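You operate a simulated robot arm through the tools that you are given. There is no shell and no other tool. Be economical: measure what you need, move in short steps, check, and stop when the job is done.

You run a simulated robot arm. Do the job below in one go: nothing can be reset, and whatever is moved stays where it is left.

JOB
Stand the oil in the pull-out, wipe its ring off the worktop and shut the cupboard.
Fine: use the orange cloth and put it back; the oil goes in the bottle tray; the syrup stays put.

Only the result counts: the job must be done as asked and must still hold three seconds after the hand-in. Knocking over, shifting, dropping, spilling or breaking anything else fails it. Flat cloth is picked up by pressing the open fingertips on it (5 to 10 N) and closing them slowly along it; thin cloth reads only 2 to 8 mm in the jaws.

ROBOT AND FRAMES
A 7-joint arm with a two-finger parallel gripper, fixed in place. Base frame: the origin is at the foot of the arm, x ahead of it, y to its left, z up. Units: cm, degrees, N and s.
With the tool pointing down near the work surface it reaches from about 10 to 70 cm from the base axis. Its first joint turns from -166.0 to 166.0 degrees. Payload 3.91 kg.
Tool frame: the origin (TCP) lies between the finger pads and is the grasp point; the fingertips stand 3 cm ahead of it; z points along the fingers, y is the line along which they close. The gripper opens to 11 cm. The fingers are 2 cm wide and 1 cm thick; the gripper's body (4.8 by 11.2 cm) begins 5.5 cm behind the TCP.
Orientation is told as [roll, pitch, yaw] about the base's x, y, z axes, in that order, counted from this pose: with the fingers straight down and closing along the base's y, the tool's x points along the base's -x, its y along +y and its z along -z.

CONTROLS
- The arm moves only by the tool jog_arm. Its arguments are lists of equal length, an entry for each row: "xyz": the shift along the tool's x, y, z in units of 50 mm (1.0 is 50 mm), a list of three; "dr": the turn, a rotation vector about the tool's x, y, z in units of 4 degrees (1.0 is 4 degrees), a list of three; "claw": the gripper command, from -1 (fully open) to 1 (shut), values between in proportion. In form: {"xyz": [[x, y, z], ...], "dr": [[ax, ay, az], ...], "claw": [claw, ...]}. A call has 1 to 12 rows; each row shifts and turns the commanded pose from where the row before left it, along the tool's axes as they then stand. A call with a number of a shift or a turn outside -1 to 1 is refused whole. Rows are played at 5 a second. More than 5 cm and 8.6 degrees between two rows, or a gripper value outside its range, and nothing of the call is played. Where a pose cannot be reached the arm comes as near as it can. A force on the tool above 40 N (or 10 N above the force at the start of the call, whichever is more), or a blocked arm, ends the call early, and 0.2 s more pass. Each finger travels about 15.3 cm/s and halts on what it meets, pressing with about 27 N; the grip force reading is that of the motor and also rises with nothing between the fingers. The clock runs only during rows and for 0.2 s after the last one: add rows that do not move to give the fingers time. The reply holds the time, the measured pose of the TCP, the force on the tool along the base axes, the opening and the grip force, in the units named above and with some noise.
- Cameras (640 x 400 px; columns grow to the right, rows downward): "scene" is fixed at [21.84, 50.23, 158.86]; the picture's right is [-0.82, -0.57, 0.00], its down [-0.39, 0.56, -0.73] and it looks along [0.42, -0.60, -0.68] (base axes); focal length 318 px, centre (320, 200). "wrist" rides on the gripper at [-3.6, 0, -5.7] in the tool frame; the picture's right is [0.00, -1.00, 0.00], its down [0.97, 0.00, -0.24] and it looks along [0.24, 0.00, 0.97] (tool axes); focal length 218 px, centre (320, 200). There is no depth. A picture from a camera that has moved, and an enlarged one, comes with that camera's place and axes in the base frame and with its lens. The place of the scene camera against the robot may be out by one fixed shift of up to 1.2 cm in any direction.
- get_image(camera): a new picture of that camera. The clock stands still meanwhile.
- lift_body(by): slides the trunk up (or, below 0, down) by that many cm; the arm rides with it, the base frame stays. It gives what a move gives, with no picture.
- enlarge(camera, box): a new picture of the part [left, top, right, bottom] of that camera's present view, enlarged. The clock stands still meanwhile.
- sign_off(): hands the job in; it is judged then, once.

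Work in short steps. Places have to be worked out from the pictures, the camera data and where the tool is seen: move nearer, look again, correct. Check each grasp and each placing, and mend what went wrong. You have 120 turns and 76 pictures in all, those below and enlarged ones among them. Open the gripper and draw the arm clear of the work before you hand the job in, unless the task says otherwise; then end with one line.

The tools are called after "Call:" as a command line: name --argument value ..., lists and objects as JSON in quotes. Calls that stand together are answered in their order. jog_arm: Moves the arm, as the interface text tells. Its arguments: {"type":"object","properties":{"xyz":{"type":"array"},"dr":{"type":"array"},"claw":{"type":"array"}},"required":["xyz","dr","claw"]} The other tools are called the same way: lift_body (by) slides the trunk up or down; get_image (camera) takes a picture; enlarge (camera, box) takes an enlarged picture of a part of a camera's view; sign_off () hands the job in.

At the start:

```text
t: 0.0
eef_pos: [48.17, -12.45, 123.11]
tool_rot: [0.1, 0.0, -0.1]
force: [0.4, 0.4, 0.3]
finger_gap: 10.98
gripper_force: 0.0
trunk travel left (down, up): [-55.0, 6.0]
```

scene: 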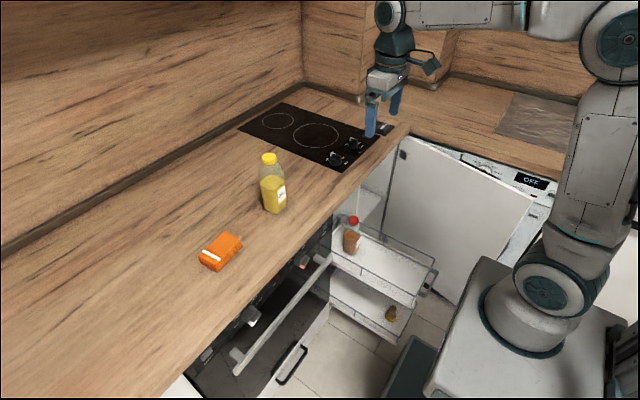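
wrist: 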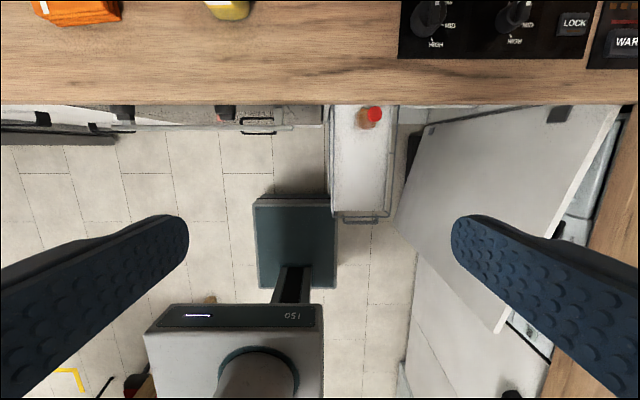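

I'll look closely at the worktop and the pull-out first.

Call:
enlarge --camera "scene" --box '[180, 120, 340, 280]'

Call:
enlarge --camera "scene" --box '[320, 120, 560, 360]'

Call:
enlarge --camera "wrist" --box '[180, 80, 640, 340]'

```text
2.50 times, centred on (260, 200) of scene
camera zoom: at [21.84, 50.23, 158.86], right [-0.82, -0.57, 0.0], down [-0.39, 0.56, -0.73], along [0.42, -0.6, -0.68], focal length 796 px, centre (470, 200)
```

zoom: 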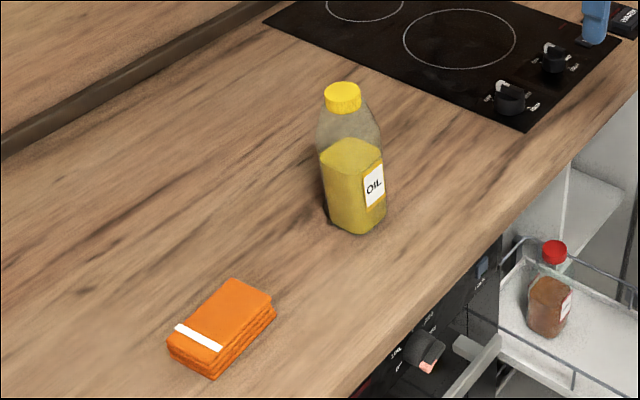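

```text
1.67 times, centred on (440, 240) of scene
camera zoom: at [21.84, 50.23, 158.86], right [-0.82, -0.57, 0.0], down [-0.39, 0.56, -0.73], along [0.42, -0.6, -0.68], focal length 530 px, centre (120, 133)
```

zoom: 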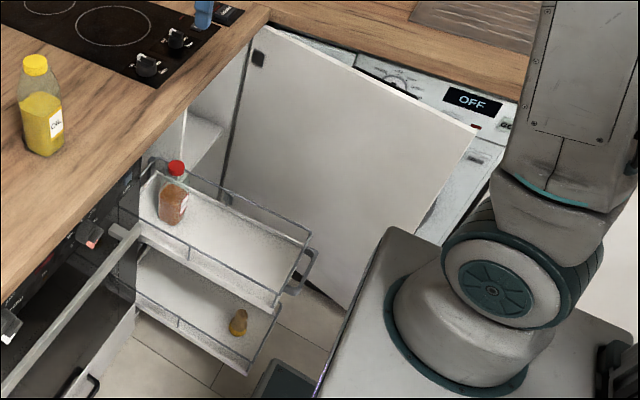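

```text
1.39 times, centred on (410, 210) of wrist
camera zoom: at [51.78, -12.32, 128.6], right [0.0, -1.0, 0.0], down [-0.97, 0.0, 0.24], along [-0.24, 0.0, -0.97], focal length 304 px, centre (195, 186)
```

zoom: 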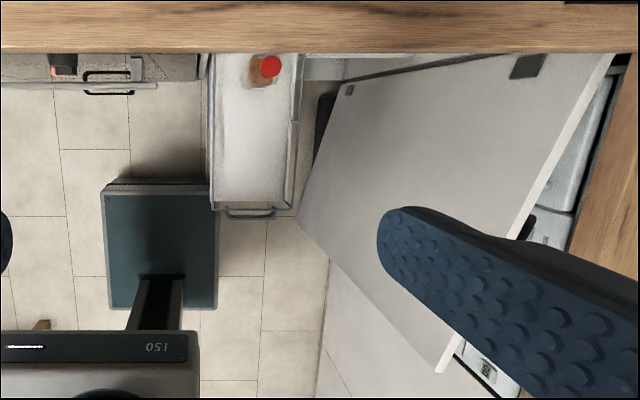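

Call:
enlarge --camera "wrist" --box '[310, 100, 430, 230]'

Call:
enlarge --camera "scene" --box '[320, 200, 450, 350]'

```text
3.08 times, centred on (370, 165) of wrist
camera zoom: at [51.78, -12.32, 128.6], right [0.0, -1.0, 0.0], down [-0.97, 0.0, 0.24], along [-0.24, 0.0, -0.97], focal length 672 px, centre (166, 308)
```

zoom: 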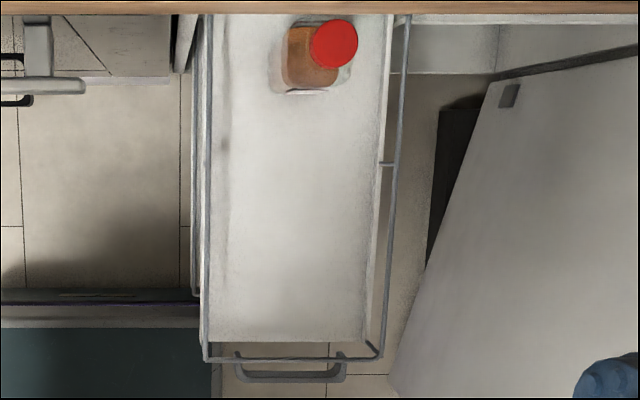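

```text
2.67 times, centred on (385, 275) of scene
camera zoom: at [21.84, 50.23, 158.86], right [-0.82, -0.57, 0.0], down [-0.39, 0.56, -0.73], along [0.42, -0.6, -0.68], focal length 849 px, centre (147, 0)
```

zoom: 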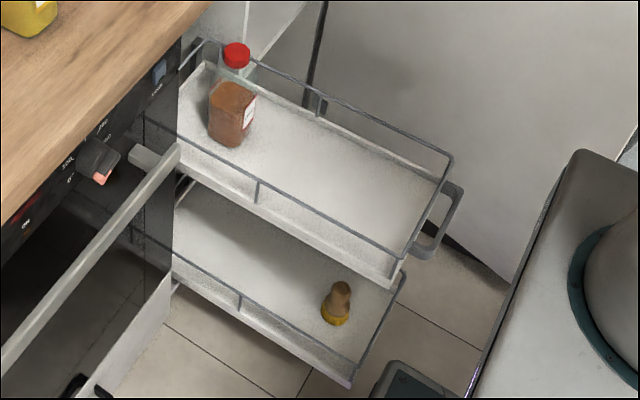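

The oil sits at roughly (73, 1) on the worktop (z≈90), and the pull-out's upper tray floor is at z≈50 with the syrup in it. I'll turn the gripper horizontal (fingers toward +x), which suits the bottle.

Call:
jog_arm --xyz '[[0, 0, 0], [0, 0, 0], [0, 0, 0], [0, 0, 0], [0, 0, 0], [0, 0, 0], [0, 0, 0], [0, 0, 0], [0, 0, 0], [0, 0, 0], [0, 0, 0], [0, 0, 0]]' --dr '[[0, -1, 0], [0, -1, 0], [0, -1, 0], [0, -1, 0], [0, -1, 0], [0, -1, 0], [0, -1, 0], [0, -1, 0], [0, -1, 0], [0, -1, 0], [0, -1, 0], [0, -1, 0]]' --claw '[-1, -1, -1, -1, -1, -1, -1, -1, -1, -1, -1, -1]'

```text
t: 2.6
eef_pos: [48.07, -12.39, 123.08]
tool_rot: [-0.1, -48.0, 0.1]
force: [0.5, 0.7, 0.3]
finger_gap: 11.01
gripper_force: 0.1
trunk travel left (down, up): [-55.0, 6.0]
```

The turn works; a look from this tilt gives a good oblique view of the worktop.

Call:
get_image --camera "wrist"

```text
68 pictures are left
camera wrist: at [46.31, -12.31, 129.46], right [0.0, -1.0, 0.0], down [-0.83, 0.0, -0.56], along [0.56, 0.0, -0.83], focal length 218 px, centre (320, 200)
```

wrist: 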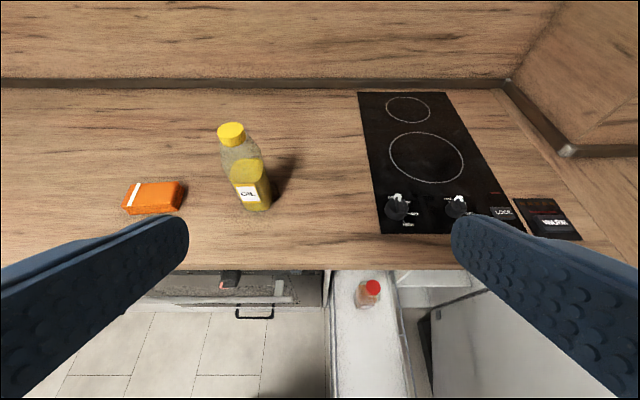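

Call:
enlarge --camera "wrist" --box '[110, 110, 310, 235]'

```text
3.20 times, centred on (210, 172) of wrist
camera zoom: at [46.31, -12.31, 129.46], right [0.0, -1.0, 0.0], down [-0.83, 0.0, -0.56], along [0.56, 0.0, -0.83], focal length 698 px, centre (672, 288)
```

zoom: 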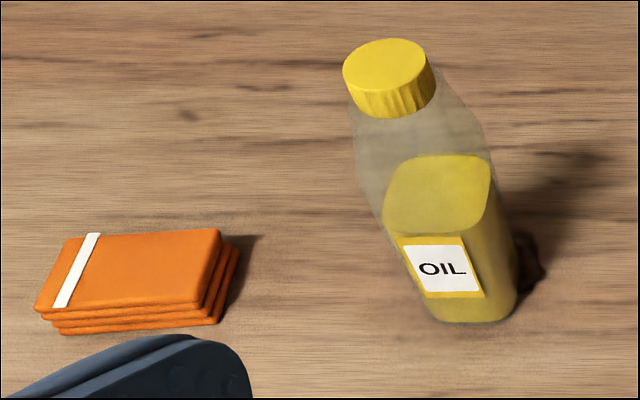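

Triangulating the cap from both cameras gives the bottle axis at about (73, 1), about 5.6 cm wide and 18 cm tall, label facing me. I'll pitch to 60° and pre-position 15 cm short along the finger axis.

Call:
jog_arm --xyz '[[0, 0, 0], [0, 0, 0], [0, 0, 0], [0.3, 0.536, 0.728], [0.3, 0.536, 0.728], [0.3, 0.536, 0.728], [0.3, 0.536, 0.728], [0.3, 0.536, 0.728], [0, 0, 0]]' --dr '[[0, -1, 0], [0, -1, 0], [0, -1, 0], [0, 0, 0], [0, 0, 0], [0, 0, 0], [0, 0, 0], [0, 0, 0], [0, 0, 0]]' --claw '[-1, -1, -1, -1, -1, -1, -1, -1, -1]'

Call:
get_image --camera "wrist"

Call:
get_image --camera "scene"

```text
t: 4.6
eef_pos: [60.44, 1.01, 107.46]
tool_rot: [0.0, -60.0, -0.1]
force: [-0.8, -0.1, -1.0]
finger_gap: 10.98
gripper_force: 0.0
trunk travel left (down, up): [-55.0, 6.0]
```

```text
66 pictures are left
camera wrist: at [57.32, 1.16, 113.35], right [0.0, -1.0, 0.0], down [-0.69, 0.0, -0.72], along [0.72, 0.0, -0.69], focal length 218 px, centre (320, 200)
```

wrist: 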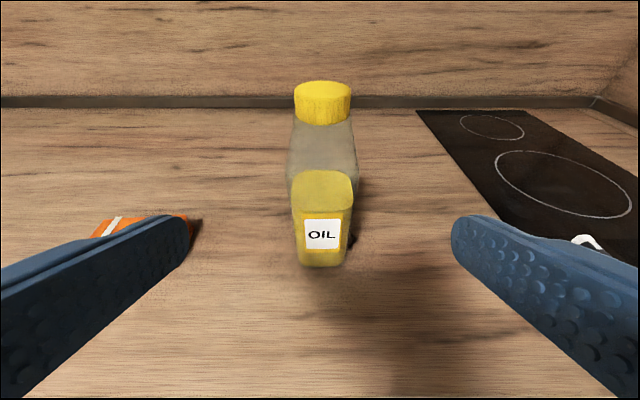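

```text
65 pictures are left
```

scene: 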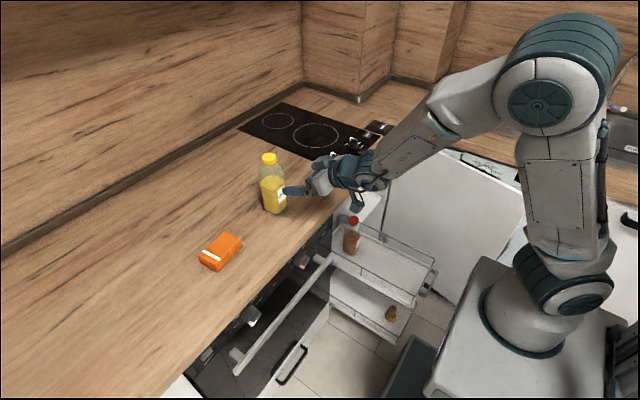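

Bottle is centred between the fingers. I advance along the finger axis to place the TCP on the bottle's axis, about 10 cm above its base.

Call:
jog_arm --xyz '[[0.01, 0, 0.732], [0.01, 0, 0.732], [0.01, 0, 0.732], [0, -0.01, 0.732], [0, 0, 0]]' --dr '[[0, 0, 0], [0, 0, 0], [0, 0, 0], [0, 0, 0], [0, 0, 0]]' --claw '[-1, -1, -1, -1, -1]'

Call:
get_image --camera "wrist"

Call:
enlarge --camera "scene" --box '[220, 120, 380, 260]'

```text
t: 5.8
eef_pos: [72.92, 0.91, 99.82]
tool_rot: [0.0, -60.0, -0.1]
force: [-0.2, 0.4, -0.4]
finger_gap: 11.01
gripper_force: 0.1
trunk travel left (down, up): [-55.0, 6.0]
```

```text
64 pictures are left
camera wrist: at [69.77, 1.0, 105.65], right [0.0, -1.0, 0.0], down [-0.69, 0.0, -0.72], along [0.72, 0.0, -0.69], focal length 218 px, centre (320, 200)
```

wrist: 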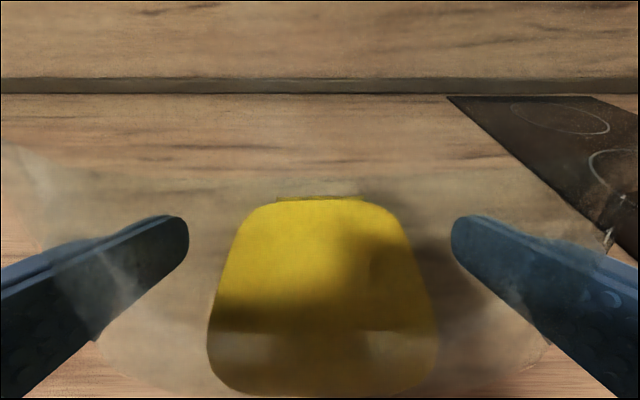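

```text
2.86 times, centred on (300, 190) of scene
camera zoom: at [21.84, 50.23, 158.86], right [-0.82, -0.57, 0.0], down [-0.39, 0.56, -0.73], along [0.42, -0.6, -0.68], focal length 909 px, centre (377, 229)
```

zoom: 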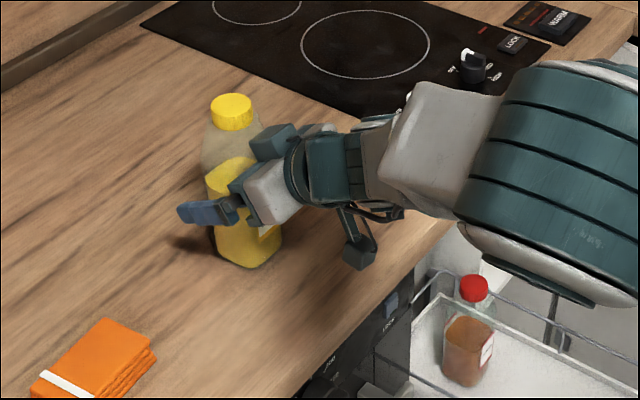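

No contact force and the fingers straddle the bottle. Closing gently.

Call:
jog_arm --xyz '[[0, 0, 0], [0, 0, 0], [0, 0, 0], [0, 0, 0], [0, 0, 0], [0, 0, 0]]' --dr '[[0, 0, 0], [0, 0, 0], [0, 0, 0], [0, 0, 0], [0, 0, 0], [0, 0, 0]]' --claw '[-0.5, -0.2, 0, 0.2, 0.4, 0.4]'

```text
t: 7.2
eef_pos: [72.83, 0.99, 99.84]
tool_rot: [0.0, -60.0, 0.0]
force: [-1.1, -0.2, 1.1]
finger_gap: 6.2
gripper_force: 27.3
trunk travel left (down, up): [-55.0, 6.0]
```

Held at 6.2 cm. Lift straight up 5 cm.

Call:
jog_arm --xyz '[[-0.433, 0, -0.25], [-0.433, 0, -0.25], [0, 0, 0]]' --dr '[[0, 0, 0], [0, 0, 0], [0, 0, 0]]' --claw '[0.5, 0.5, 0.5]'

Call:
enlarge --camera "scene" --box '[220, 120, 380, 260]'

```text
t: 8.0
eef_pos: [72.88, 0.85, 104.8]
tool_rot: [-0.1, -59.9, 0.0]
force: [-0.3, 0.5, -5.2]
finger_gap: 6.18
gripper_force: 27.7
trunk travel left (down, up): [-55.0, 6.0]
```

```text
2.86 times, centred on (300, 190) of scene
camera zoom: at [21.84, 50.23, 158.86], right [-0.82, -0.57, 0.0], down [-0.39, 0.56, -0.73], along [0.42, -0.6, -0.68], focal length 909 px, centre (377, 229)
```

zoom: 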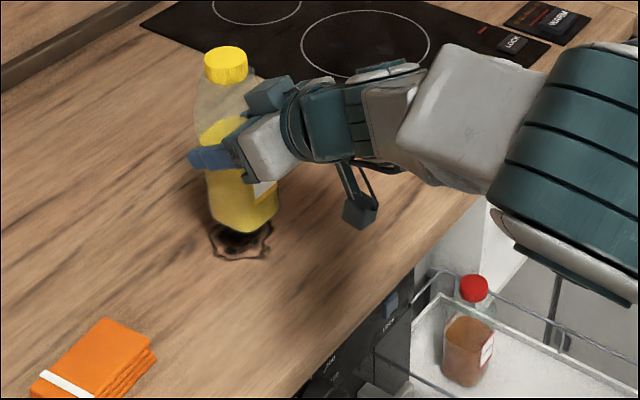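

The bottle is up and a brown ring shows where it stood, at about (73, 1). Now retract away from the worktop, then swing over the tray.

Call:
jog_arm --xyz '[[-0.4, 0, -0.25], [0.45, 0, -0.8], [0.45, 0, -0.8], [0.45, 0, -0.8], [0.45, 0, -0.8], [0.45, 0, -0.8], [0.2, -0.7, -0.35], [0.2, -0.7, -0.35], [0.1, -0.8, -0.2], [0, -0.9, 0], [0, -0.9, 0], [0, -0.9, 0]]' --dr '[[0, 0, 0], [0, 0, 0], [0, 0, 0], [0, 0, 0], [0, 0, 0], [0, 0, 0], [0, 0, 0], [0, 0, 0], [0, 0, 0], [0, 0, 0], [0, 0, 0], [0, 0, 0]]' --claw '[0.5, 0.5, 0.5, 0.5, 0.5, 0.5, 0.5, 0.5, 0.5, 0.5, 0.5, 0.5]'

Call:
get_image --camera "scene"

```text
t: 10.6
eef_pos: [48.67, -24.44, 108.85]
tool_rot: [0.0, -60.0, -0.1]
force: [-0.3, 0.7, -5.3]
finger_gap: 6.19
gripper_force: 26.3
out of reach, approached as far as the arm can: row 6, 7, 8
trunk travel left (down, up): [-55.0, 6.0]
```

```text
61 pictures are left
```

scene: 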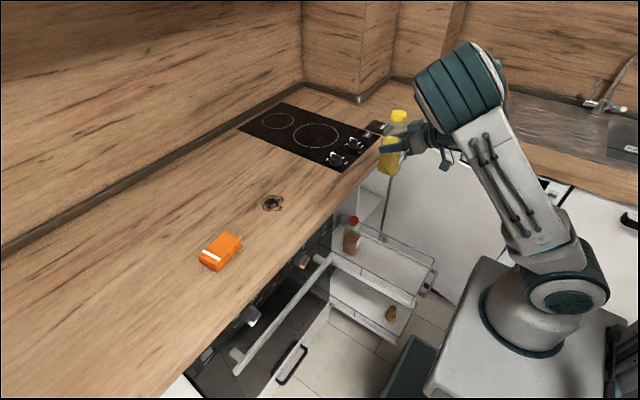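

Now fine-position to (42, -26.6) above the tray.

Call:
jog_arm --xyz '[[0.22, -0.14, -0.39], [0.22, -0.15, -0.39], [0.23, -0.15, -0.38], [0, 0, 0]]' --dr '[[0, 0, 0], [0, 0, 0], [0, 0, 0], [0, 0, 0]]' --claw '[0.5, 0.5, 0.5, 0.5]'

Call:
lift_body --by -20

Call:
get_image --camera "scene"

Call:
get_image --camera "wrist"

```text
t: 11.6
eef_pos: [41.99, -26.35, 108.7]
tool_rot: [0.0, -60.0, -0.1]
force: [0.3, -0.1, -5.2]
finger_gap: 6.18
gripper_force: 27.0
trunk travel left (down, up): [-55.0, 6.0]
```

```text
t: 13.8
eef_pos: [41.96, -26.43, 88.55]
tool_rot: [0.1, -60.0, 0.0]
force: [-0.2, 0.9, -4.7]
finger_gap: 6.18
gripper_force: 26.8
trunk travel left (down, up): [-35.0, 26.0]
```

```text
60 pictures are left
```

scene: 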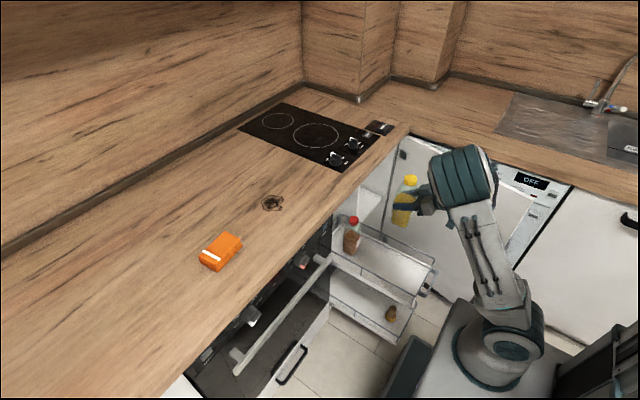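

```text
59 pictures are left
camera wrist: at [38.89, -26.29, 94.57], right [0.0, -1.0, 0.0], down [-0.69, 0.0, -0.72], along [0.72, 0.0, -0.69], focal length 218 px, centre (320, 200)
```

wrist: 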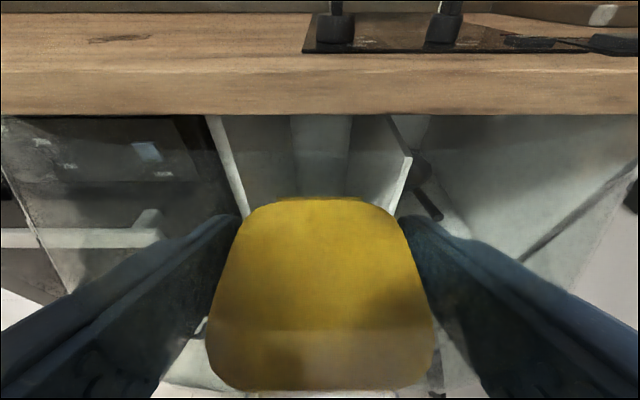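

Clear so far; lower another 19 cm, bottle base then about 9 cm above the tray floor.

Call:
lift_body --by -19

Call:
enlarge --camera "scene" --box '[320, 160, 520, 320]'

```text
t: 15.8
eef_pos: [42.04, -26.34, 69.69]
tool_rot: [0.1, -60.0, 0.1]
force: [-0.6, 0.7, -4.7]
finger_gap: 6.19
gripper_force: 27.2
trunk travel left (down, up): [-16.0, 45.0]
```

```text
2.50 times, centred on (420, 240) of scene
camera zoom: at [21.84, 50.23, 158.86], right [-0.82, -0.57, 0.0], down [-0.39, 0.56, -0.73], along [0.42, -0.6, -0.68], focal length 796 px, centre (70, 100)
```

zoom: 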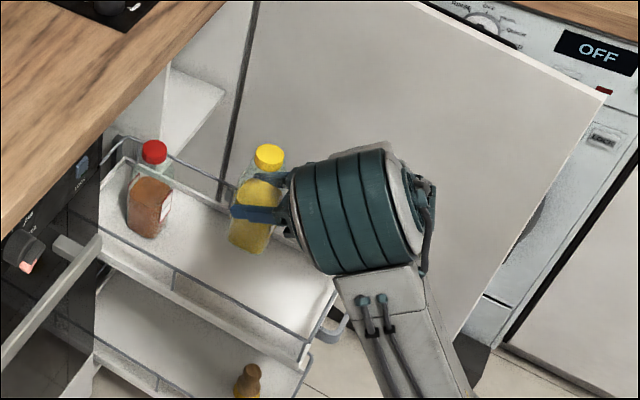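

The bottle hangs upright above the tray. I'll shift 4.5 cm further in (the part hanging below the hand then sits inside the front rail), and go down in small steps.

Call:
jog_arm --xyz '[[-0.15, 0, 0.26], [-0.15, 0, 0.26], [-0.15, 0, 0.26], [0, 0, 0]]' --dr '[[0, 0, 0], [0, 0, 0], [0, 0, 0], [0, 0, 0]]' --claw '[0.5, 0.5, 0.5, 0.5]'

Call:
lift_body --by -6.5

Call:
enlarge --camera "scene" --box '[320, 180, 460, 320]'

```text
t: 16.9
eef_pos: [46.53, -26.39, 69.63]
tool_rot: [-0.1, -60.0, 0.0]
force: [0.4, 0.0, -5.8]
finger_gap: 6.16
gripper_force: 27.1
trunk travel left (down, up): [-16.0, 45.0]
```

```text
t: 17.9
eef_pos: [46.47, -26.52, 63.05]
tool_rot: [-0.1, -60.1, -0.1]
force: [-0.7, 0.8, -5.2]
finger_gap: 6.17
gripper_force: 27.4
trunk travel left (down, up): [-9.5, 51.5]
```

```text
2.86 times, centred on (390, 250) of scene
camera zoom: at [21.84, 50.23, 158.86], right [-0.82, -0.57, 0.0], down [-0.39, 0.56, -0.73], along [0.42, -0.6, -0.68], focal length 909 px, centre (120, 57)
```

zoom: 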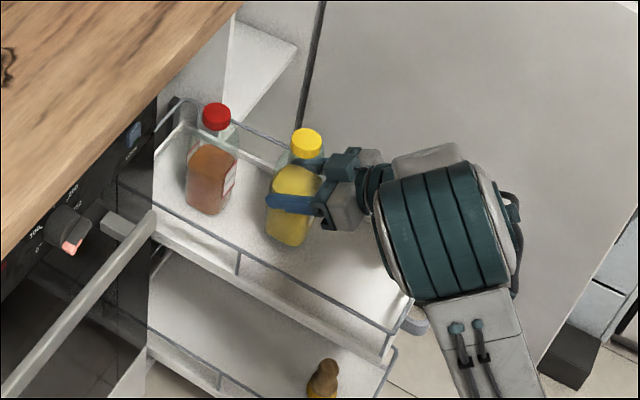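

Bottle base is around 3 cm above the tray floor. Lower in fine rows, watching force.

Call:
jog_arm --xyz '[[0.052, 0, 0.03], [0.052, 0, 0.03], [0.052, 0, 0.03], [0.052, 0, 0.03], [0.052, 0, 0.03], [0.052, 0, 0.03], [0.052, 0, 0.03], [0, 0, 0]]' --dr '[[0, 0, 0], [0, 0, 0], [0, 0, 0], [0, 0, 0], [0, 0, 0], [0, 0, 0], [0, 0, 0], [0, 0, 0]]' --claw '[0.5, 0.5, 0.5, 0.5, 0.5, 0.5, 0.5, 0.5]'

```text
t: 19.7
eef_pos: [46.59, -26.47, 60.96]
tool_rot: [0.0, -60.0, 0.0]
force: [-0.1, 0.0, -5.3]
finger_gap: 6.17
gripper_force: 27.2
trunk travel left (down, up): [-9.5, 51.5]
```

Call:
jog_arm --xyz '[[0.035, 0, 0.02], [0.035, 0, 0.02], [0.035, 0, 0.02], [0.035, 0, 0.02], [0, 0, 0]]' --dr '[[0, 0, 0], [0, 0, 0], [0, 0, 0], [0, 0, 0], [0, 0, 0]]' --claw '[0.5, 0.5, 0.5, 0.5, 0.5]'

Call:
enlarge --camera "scene" --box '[320, 200, 420, 300]'

```text
t: 20.9
eef_pos: [46.46, -26.37, 60.1]
tool_rot: [0.0, -59.9, 0.0]
force: [0.1, -0.6, -5.5]
finger_gap: 6.19
gripper_force: 26.9
trunk travel left (down, up): [-9.5, 51.5]
```

```text
4.00 times, centred on (370, 250) of scene
camera zoom: at [21.84, 50.23, 158.86], right [-0.82, -0.57, 0.0], down [-0.39, 0.56, -0.73], along [0.42, -0.6, -0.68], focal length 1273 px, centre (120, 0)
```

zoom: 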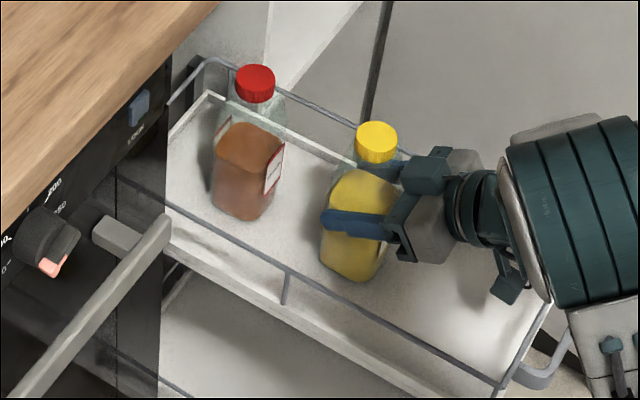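

Not yet in contact. Continue in 1.5 mm steps.

Call:
jog_arm --xyz '[[0.026, 0, 0.015], [0.026, 0, 0.015], [0.026, 0, 0.015], [0.026, 0, 0.015], [0.026, 0, 0.015], [0, 0, 0]]' --dr '[[0, 0, 0], [0, 0, 0], [0, 0, 0], [0, 0, 0], [0, 0, 0], [0, 0, 0]]' --claw '[0.5, 0.5, 0.5, 0.5, 0.5, 0.5]'

```text
t: 22.3
eef_pos: [46.49, -26.42, 59.56]
tool_rot: [-0.2, -60.2, 0.0]
force: [0.6, -2.6, 18.2]
finger_gap: 6.18
gripper_force: 26.6
trunk travel left (down, up): [-9.5, 51.5]
```

Contact with the tray floor (force +18 N). Ease up by 1.5 mm, then open.

Call:
jog_arm --xyz '[[-0.026, 0, -0.015], [0, 0, 0]]' --dr '[[0, 0, 0], [0, 0, 0]]' --claw '[0.5, 0.5]'

```text
t: 22.9
eef_pos: [46.49, -26.44, 59.46]
tool_rot: [-0.1, -59.9, -0.2]
force: [-1.0, -3.1, 7.0]
finger_gap: 6.17
gripper_force: 27.3
trunk travel left (down, up): [-9.5, 51.5]
```

Call:
jog_arm --xyz '[[0, 0, 0], [0, 0, 0], [0, 0, 0], [0, 0, 0], [0, 0, 0]]' --dr '[[0, 0, 0], [0, 0, 0], [0, 0, 0], [0, 0, 0], [0, 0, 0]]' --claw '[-0.15, -0.25, -0.5, -0.8, -0.8]'

Call:
enlarge --camera "scene" --box '[320, 200, 420, 300]'

```text
t: 24.1
eef_pos: [46.57, -26.49, 59.63]
tool_rot: [0.0, -60.0, 0.0]
force: [0.8, 1.3, 0.6]
finger_gap: 9.86
gripper_force: 0.1
trunk travel left (down, up): [-9.5, 51.5]
```

```text
4.00 times, centred on (370, 250) of scene
camera zoom: at [21.84, 50.23, 158.86], right [-0.82, -0.57, 0.0], down [-0.39, 0.56, -0.73], along [0.42, -0.6, -0.68], focal length 1273 px, centre (120, 0)
```

zoom: 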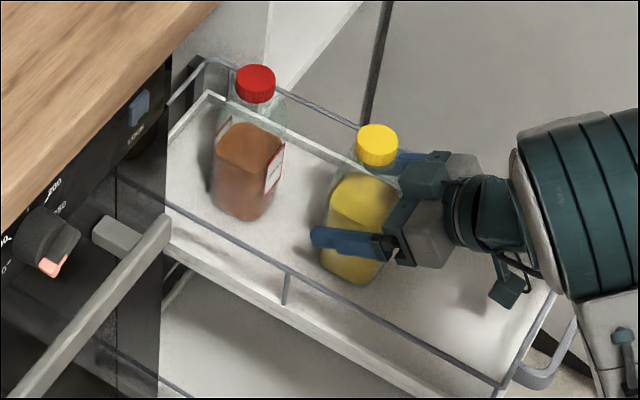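

Oil stands upright in the tray, released. Lift clear straight up.

Call:
lift_body --by 16

Call:
jog_arm --xyz '[[0.45, 0, -0.78], [0.45, 0, -0.78], [0.45, 0, -0.78], [0, 0, 0], [0, 0, 0], [0, 0, 0], [0, 0, 0], [0, 0, 0], [0, 0, 0], [0, 0, 0], [0, 0, 0]]' --dr '[[0, 0, 0], [0, 0, 0], [0, 0, 0], [0, 1, 0], [0, 1, 0], [0, 1, 0], [0, 1, 0], [0, 1, 0], [0, 1, 0], [0, 1, 0], [0, 1, 0]]' --claw '[-0.8, -0.8, 0, 1, 1, 1, 1, 1, 1, 1, 1]'

Call:
get_image --camera "wrist"

Call:
get_image --camera "scene"

```text
t: 25.9
eef_pos: [46.57, -26.3, 75.42]
tool_rot: [0.0, -60.0, 0.0]
force: [0.2, 0.3, 0.3]
finger_gap: 9.91
gripper_force: 0.1
trunk travel left (down, up): [-25.5, 35.5]
```

```text
t: 28.3
eef_pos: [33.18, -26.36, 75.57]
tool_rot: [0.0, -28.0, 0.0]
force: [1.0, 0.3, 0.5]
finger_gap: 0.0
gripper_force: 27.4
trunk travel left (down, up): [-25.5, 35.5]
```

```text
54 pictures are left
camera wrist: at [33.54, -26.29, 82.18], right [0.0, -1.0, 0.0], down [-0.97, 0.0, -0.24], along [0.24, 0.0, -0.97], focal length 218 px, centre (320, 200)
```

wrist: 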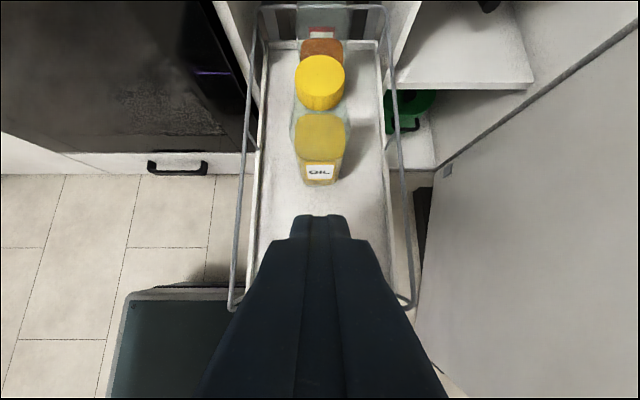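

```text
53 pictures are left
```

scene: 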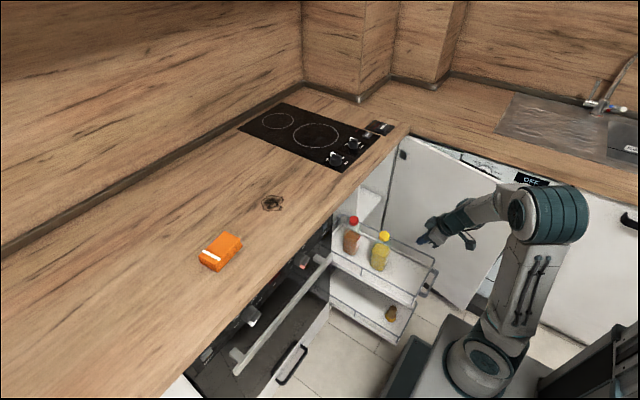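

Everything stands well. The handle's outer bar is at about x 25, z 55. I'll back off to x≈20.5 and lower in front of it with closed fingers.

Call:
jog_arm --xyz '[[0.56, 0, -0.298], [0.56, 0, -0.298], [0.56, 0, -0.298], [0.56, 0, -0.298], [0, 0, 0]]' --dr '[[0, 0, 0], [0, 0, 0], [0, 0, 0], [0, 0, 0], [0, 0, 0]]' --claw '[1, 1, 1, 1, 1]'

Call:
lift_body --by -10

Call:
get_image --camera "wrist"

Call:
get_image --camera "scene"

```text
t: 29.5
eef_pos: [20.32, -26.33, 75.55]
tool_rot: [0.0, -28.0, 0.0]
force: [-0.2, -0.3, 0.8]
finger_gap: 0.0
gripper_force: 27.3
trunk travel left (down, up): [-25.5, 35.5]
```

```text
t: 30.9
eef_pos: [20.37, -26.41, 65.47]
tool_rot: [0.0, -28.0, 0.0]
force: [0.4, -0.4, -0.1]
finger_gap: 0.0
gripper_force: 26.7
trunk travel left (down, up): [-15.5, 45.5]
```

```text
52 pictures are left
camera wrist: at [20.81, -26.2, 72.13], right [0.0, -1.0, 0.0], down [-0.97, 0.0, -0.24], along [0.24, 0.0, -0.97], focal length 218 px, centre (320, 200)
```

wrist: 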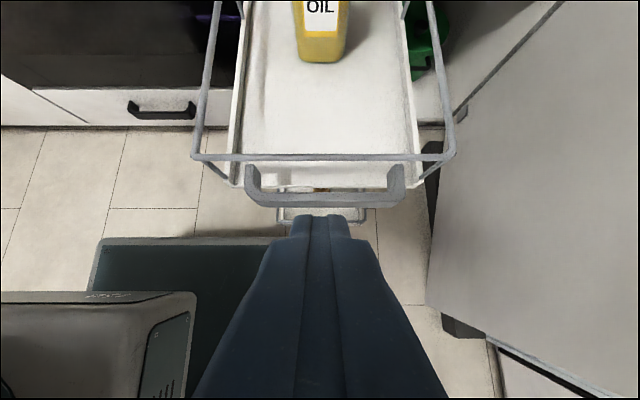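

```text
51 pictures are left
```

scene: 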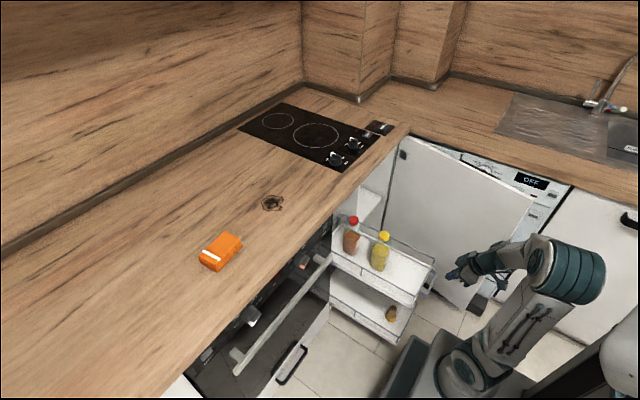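

Handle bar confirmed at x≈24.9, centre y≈-26.6. Lower 10 cm and start pushing forward slowly.

Call:
lift_body --by -10

Call:
jog_arm --xyz '[[-0.177, 0, 0.094], [-0.177, 0, 0.094], [-0.177, 0, 0.094], [-0.177, 0, 0.094], [-0.177, 0, 0.094], [-0.177, 0, 0.094], [-0.177, 0, 0.094], [-0.177, 0, 0.094], [0, 0, 0]]' --dr '[[0, 0, 0], [0, 0, 0], [0, 0, 0], [0, 0, 0], [0, 0, 0], [0, 0, 0], [0, 0, 0], [0, 0, 0], [0, 0, 0]]' --claw '[1, 1, 1, 1, 1, 1, 1, 1, 1]'

Call:
get_image --camera "wrist"

```text
t: 32.2
eef_pos: [20.28, -26.33, 55.58]
tool_rot: [0.0, -28.0, 0.1]
force: [-0.2, 0.3, 0.3]
finger_gap: 0.03
gripper_force: 27.4
trunk travel left (down, up): [-5.5, 55.5]
```

```text
t: 34.2
eef_pos: [28.32, -26.27, 55.4]
tool_rot: [0.0, -28.1, 0.0]
force: [0.7, -0.2, -0.5]
finger_gap: 0.0
gripper_force: 26.9
trunk travel left (down, up): [-5.5, 55.5]
```

```text
50 pictures are left
camera wrist: at [28.87, -26.17, 62.08], right [0.0, -1.0, 0.0], down [-0.97, 0.0, -0.24], along [0.24, 0.0, -0.97], focal length 218 px, centre (320, 200)
```

wrist: 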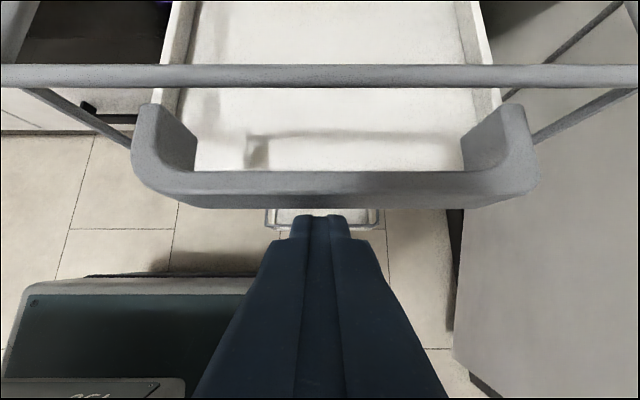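

The tray is moving with the push. Continue, 1 cm per row.

Call:
jog_arm --xyz '[[-0.177, 0, 0.094], [-0.177, 0, 0.094], [-0.177, 0, 0.094], [-0.177, 0, 0.094], [-0.177, 0, 0.094], [-0.177, 0, 0.094], [-0.177, 0, 0.094], [-0.177, 0, 0.094], [-0.177, 0, 0.094], [-0.177, 0, 0.094], [-0.177, 0, 0.094], [0, 0, 0]]' --dr '[[0, 0, 0], [0, 0, 0], [0, 0, 0], [0, 0, 0], [0, 0, 0], [0, 0, 0], [0, 0, 0], [0, 0, 0], [0, 0, 0], [0, 0, 0], [0, 0, 0], [0, 0, 0]]' --claw '[1, 1, 1, 1, 1, 1, 1, 1, 1, 1, 1, 1]'

Call:
get_image --camera "scene"

```text
t: 36.8
eef_pos: [39.34, -26.3, 55.55]
tool_rot: [0.1, -28.0, 0.1]
force: [-0.2, -0.4, -0.4]
finger_gap: 0.01
gripper_force: 27.1
trunk travel left (down, up): [-5.5, 55.5]
```

```text
49 pictures are left
```

scene: 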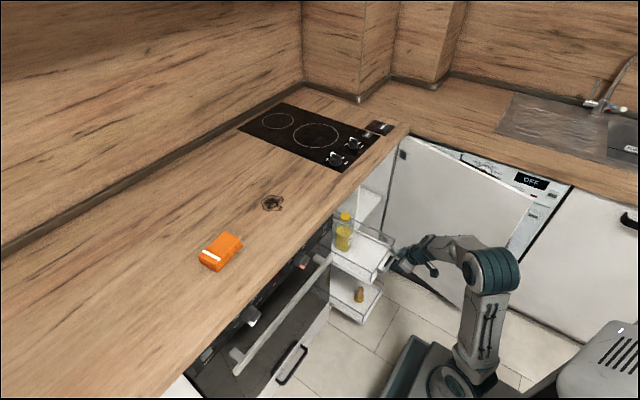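

Call:
jog_arm --xyz '[[-0.177, 0, 0.094], [-0.177, 0, 0.094], [-0.177, 0, 0.094], [-0.177, 0, 0.094], [-0.177, 0, 0.094], [-0.177, 0, 0.094], [-0.177, 0, 0.094], [-0.177, 0, 0.094], [-0.177, 0, 0.094], [-0.177, 0, 0.094], [-0.177, 0, 0.094], [0, 0, 0]]' --dr '[[0, 0, 0], [0, 0, 0], [0, 0, 0], [0, 0, 0], [0, 0, 0], [0, 0, 0], [0, 0, 0], [0, 0, 0], [0, 0, 0], [0, 0, 0], [0, 0, 0], [0, 0, 0]]' --claw '[1, 1, 1, 1, 1, 1, 1, 1, 1, 1, 1, 1]'

Call:
get_image --camera "scene"

Call:
get_image --camera "wrist"

```text
t: 39.4
eef_pos: [50.21, -26.43, 55.47]
tool_rot: [0.1, -28.0, -0.1]
force: [0.2, 0.2, 0.1]
finger_gap: 0.0
gripper_force: 26.7
trunk travel left (down, up): [-5.5, 55.5]
```

```text
48 pictures are left
```

scene: 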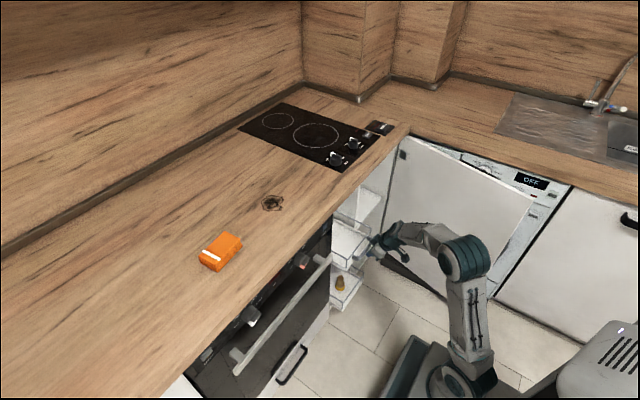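

```text
47 pictures are left
camera wrist: at [50.77, -26.29, 62.13], right [0.0, -1.0, 0.0], down [-0.97, 0.0, -0.24], along [0.24, 0.0, -0.97], focal length 218 px, centre (320, 200)
```

wrist: 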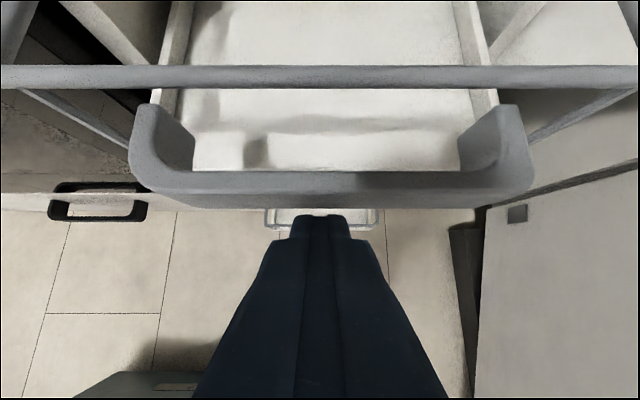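

Call:
jog_arm --xyz '[[-0.141, 0, 0.075], [-0.141, 0, 0.075], [-0.141, 0, 0.075], [-0.141, 0, 0.075], [-0.141, 0, 0.075], [-0.141, 0, 0.075], [-0.141, 0, 0.075], [-0.141, 0, 0.075], [-0.141, 0, 0.075], [-0.141, 0, 0.075], [0, 0, 0]]' --dr '[[0, 0, 0], [0, 0, 0], [0, 0, 0], [0, 0, 0], [0, 0, 0], [0, 0, 0], [0, 0, 0], [0, 0, 0], [0, 0, 0], [0, 0, 0], [0, 0, 0]]' --claw '[1, 1, 1, 1, 1, 1, 1, 1, 1, 1, 1]'

Call:
get_image --camera "wrist"

Call:
get_image --camera "scene"

```text
t: 41.8
eef_pos: [58.19, -26.41, 55.45]
tool_rot: [0.0, -27.9, 0.1]
force: [-0.2, 1.2, 0.8]
finger_gap: 0.0
gripper_force: 27.2
trunk travel left (down, up): [-5.5, 55.5]
```

```text
46 pictures are left
camera wrist: at [58.65, -26.26, 62.05], right [0.0, -1.0, 0.0], down [-0.97, 0.0, -0.24], along [0.24, 0.0, -0.97], focal length 218 px, centre (320, 200)
```

wrist: 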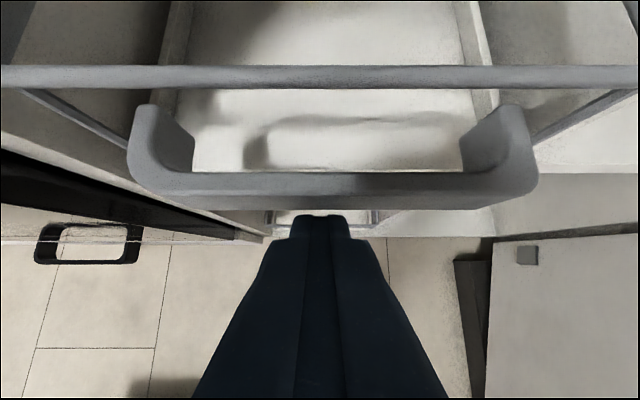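

```text
45 pictures are left
```

scene: 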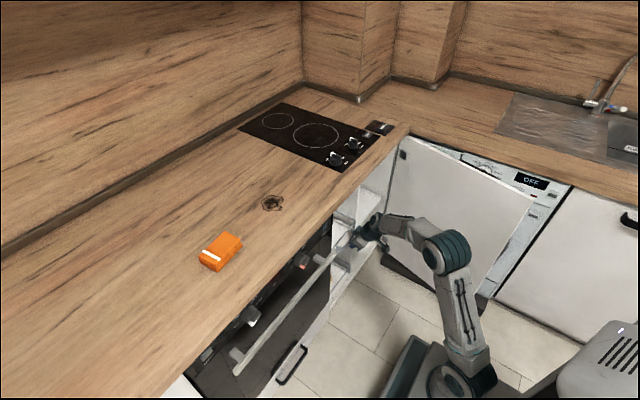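

Handle now at x≈60.5; cabinet carcass edge about x≈62. Keep pushing until it hits its stop.

Call:
jog_arm --xyz '[[-0.088, 0, 0.047], [-0.088, 0, 0.047], [-0.088, 0, 0.047], [-0.088, 0, 0.047], [-0.088, 0, 0.047], [-0.088, 0, 0.047], [-0.088, 0, 0.047], [-0.088, 0, 0.047], [-0.088, 0, 0.047], [-0.088, 0, 0.047], [-0.088, 0, 0.047], [0, 0, 0]]' --dr '[[0, 0, 0], [0, 0, 0], [0, 0, 0], [0, 0, 0], [0, 0, 0], [0, 0, 0], [0, 0, 0], [0, 0, 0], [0, 0, 0], [0, 0, 0], [0, 0, 0], [0, 0, 0]]' --claw '[1, 1, 1, 1, 1, 1, 1, 1, 1, 1, 1, 1]'

Call:
get_image --camera "wrist"

```text
t: 43.8
eef_pos: [62.08, -26.32, 54.74]
tool_rot: [0.3, -26.9, -0.2]
force: [-13.9, -3.5, -4.2]
finger_gap: 0.0
gripper_force: 26.7
trunk travel left (down, up): [-5.5, 55.5]
stopped in row 9: the force on the tool passed its limit (the readings are from after the stop); the commanded pose is now the measured one
```

```text
44 pictures are left
camera wrist: at [62.7, -26.26, 61.39], right [0.0, -1.0, -0.01], down [-0.97, 0.0, -0.23], along [0.23, 0.01, -0.97], focal length 218 px, centre (320, 200)
```

wrist: 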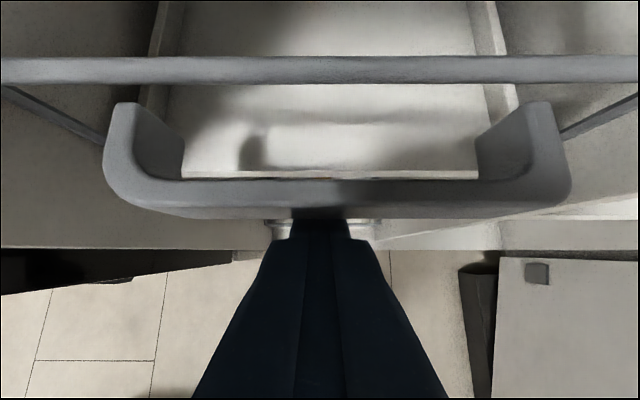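

The pull-out hit its stop. Back out slowly and look at the result.

Call:
jog_arm --xyz '[[0.17, 0, -0.1], [0.45, 0, -0.23], [0.8, 0, -0.42], [0.8, 0, -0.42], [0.8, 0, -0.42], [0.8, 0, -0.42], [0, 0, 0]]' --dr '[[0, 0, 0], [0, 0, 0], [0, 0, 0], [0, 0, 0], [0, 0, 0], [0, 0, 0], [0, 0, 0]]' --claw '[1, 1, 1, 1, 1, 1, 1]'

Call:
get_image --camera "wrist"

Call:
enlarge --camera "scene" --box '[300, 120, 560, 340]'

```text
t: 45.4
eef_pos: [40.44, -26.31, 54.93]
tool_rot: [0.3, -27.1, 0.0]
force: [-0.4, -0.1, 0.2]
finger_gap: 0.0
gripper_force: 26.7
trunk travel left (down, up): [-5.5, 55.5]
```

```text
43 pictures are left
camera wrist: at [41.02, -26.23, 61.54], right [0.0, -1.0, 0.0], down [-0.97, 0.0, -0.23], along [0.23, 0.0, -0.97], focal length 218 px, centre (320, 200)
```

wrist: 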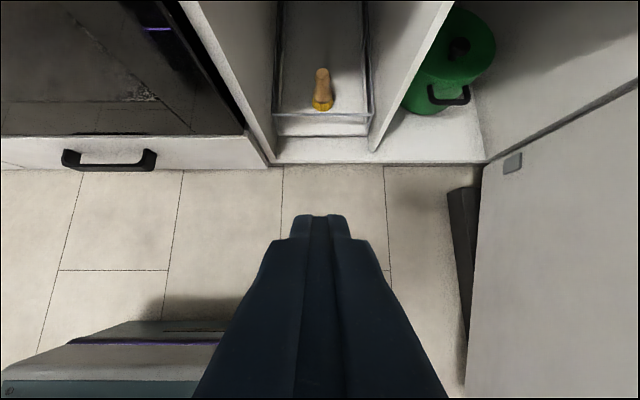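

```text
1.82 times, centred on (430, 230) of scene
camera zoom: at [21.84, 50.23, 158.86], right [-0.82, -0.57, 0.0], down [-0.39, 0.56, -0.73], along [0.42, -0.6, -0.68], focal length 579 px, centre (120, 146)
```

zoom: 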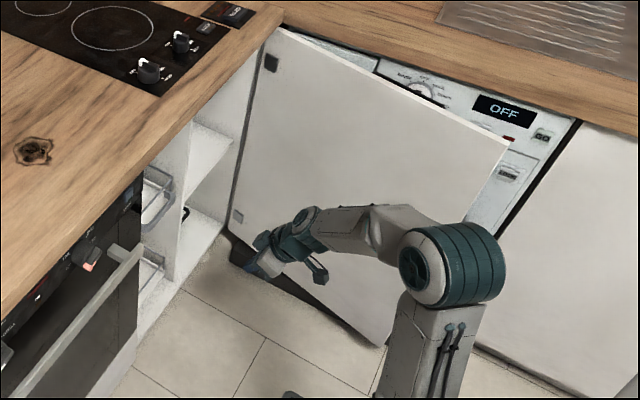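

The pull-out is in. Tilt up to check that the bottles inside still stand.

Call:
jog_arm --xyz '[[0, 0, 0], [0, 0, 0], [0, 0, 0], [0, 0, 0], [0, 0, 0], [0, 0, 0], [0, 0, 0], [0, 0, 0], [0, 0, 0], [0, 0, 0], [0, 0, 0], [0, 0, 0]]' --dr '[[0, -1, 0], [0, -1, 0], [0, -1, 0], [0, -1, 0], [0, -1, 0], [0, -1, 0], [0, -1, 0], [0, -1, 0], [0, -1, 0], [0, -1, 0], [0, -1, 0], [0, 0, 0]]' --claw '[1, 1, 1, 1, 1, 1, 1, 1, 1, 1, 1, 1]'

Call:
get_image --camera "wrist"

```text
t: 48.0
eef_pos: [40.6, -26.37, 55.11]
tool_rot: [0.8, -71.2, -0.8]
force: [-0.2, -0.8, 0.4]
finger_gap: 0.02
gripper_force: 27.6
trunk travel left (down, up): [-5.5, 55.5]
```

```text
41 pictures are left
camera wrist: at [36.34, -26.18, 60.24], right [0.0, -1.0, 0.0], down [-0.54, 0.0, -0.84], along [0.84, 0.0, -0.54], focal length 218 px, centre (320, 200)
```

wrist: 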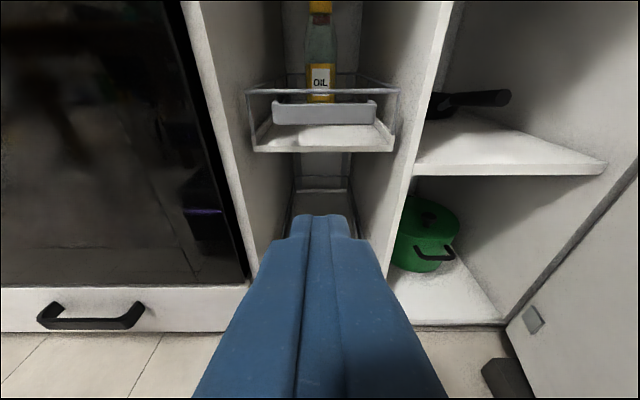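

The oil stands in the closed-in pull-out. Now the door: raise the trunk and look from above at its free edge.

Call:
lift_body --by 45

Call:
jog_arm --xyz '[[0, -0.5, 0], [0, -0.5, 0], [0, -0.5, 0], [0, -0.5, 0], [0, 0, 0], [0, 0, 0], [0, 0, 0], [0, 0, 0], [0, 0, 0], [0, 0, 0], [0, 0, 0], [0, 0, 0]]' --dr '[[0, 1, 0], [0, 1, 0], [0, 1, 0], [0, 1, 0], [0, 1, 0], [0, 1, 0], [0, 1, 0], [0, 1, 0], [0, 1, 0], [0, 1, 0], [0, 1, 0], [0, 1, 0]]' --claw '[1, 1, 1, 1, 1, 1, 1, 1, 1, 1, 1, 1]'

Call:
jog_arm --xyz '[[0, 0, 0], [0, 0, 0], [0, 0, 0], [0, 0, 0], [0, 0, 0], [0, 0, 0], [0, 0, 0]]' --dr '[[0, 1, 0], [0, 1, 0], [0, 1, 0], [0, 1, 0], [0, 1, 0], [0, 0.9, 0], [0, 0, 0]]' --claw '[1, 1, 1, 1, 1, 1, 1]'

Call:
get_image --camera "wrist"

```text
refused: 45 is not a number from -40 to 40
```

```text
t: 50.6
eef_pos: [40.59, -36.26, 55.11]
tool_rot: [0.3, -23.0, -0.2]
force: [0.0, -0.1, -0.2]
finger_gap: 0.02
gripper_force: 26.6
trunk travel left (down, up): [-5.5, 55.5]
```

```text
t: 52.2
eef_pos: [40.56, -36.25, 55.11]
tool_rot: [0.3, 0.5, 0.0]
force: [-0.2, -0.1, 0.0]
finger_gap: 0.0
gripper_force: 27.1
trunk travel left (down, up): [-5.5, 55.5]
```

```text
40 pictures are left
camera wrist: at [44.27, -36.21, 60.66], right [0.0, -1.0, 0.0], down [-0.97, 0.0, 0.25], along [-0.25, 0.0, -0.97], focal length 218 px, centre (320, 200)
```

wrist: 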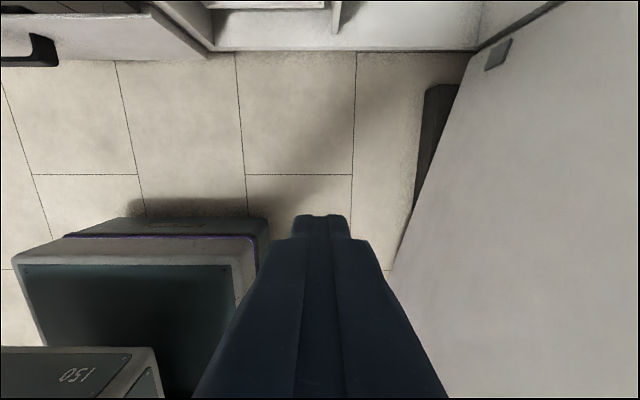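

The lift was refused (over 40), harmlessly. Raise 40 now.

Call:
lift_body --by 40

Call:
get_image --camera "wrist"

```text
t: 56.0
eef_pos: [40.59, -36.23, 95.06]
tool_rot: [0.4, 0.5, 0.0]
force: [0.0, -1.1, -0.4]
finger_gap: 0.02
gripper_force: 27.0
trunk travel left (down, up): [-45.5, 15.5]
```

```text
39 pictures are left
camera wrist: at [44.28, -36.2, 100.65], right [0.0, -1.0, 0.0], down [-0.97, 0.0, 0.25], along [-0.25, 0.0, -0.97], focal length 218 px, centre (320, 200)
```

wrist: 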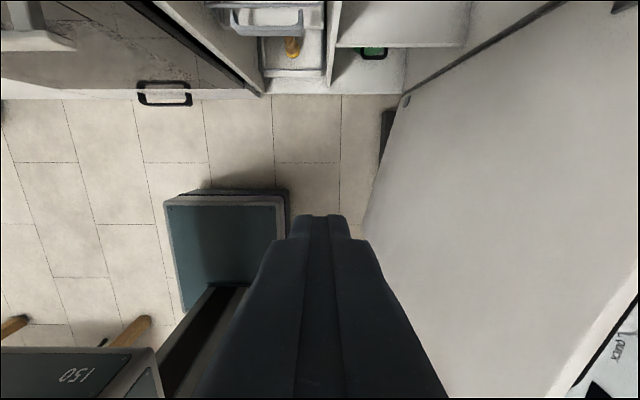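

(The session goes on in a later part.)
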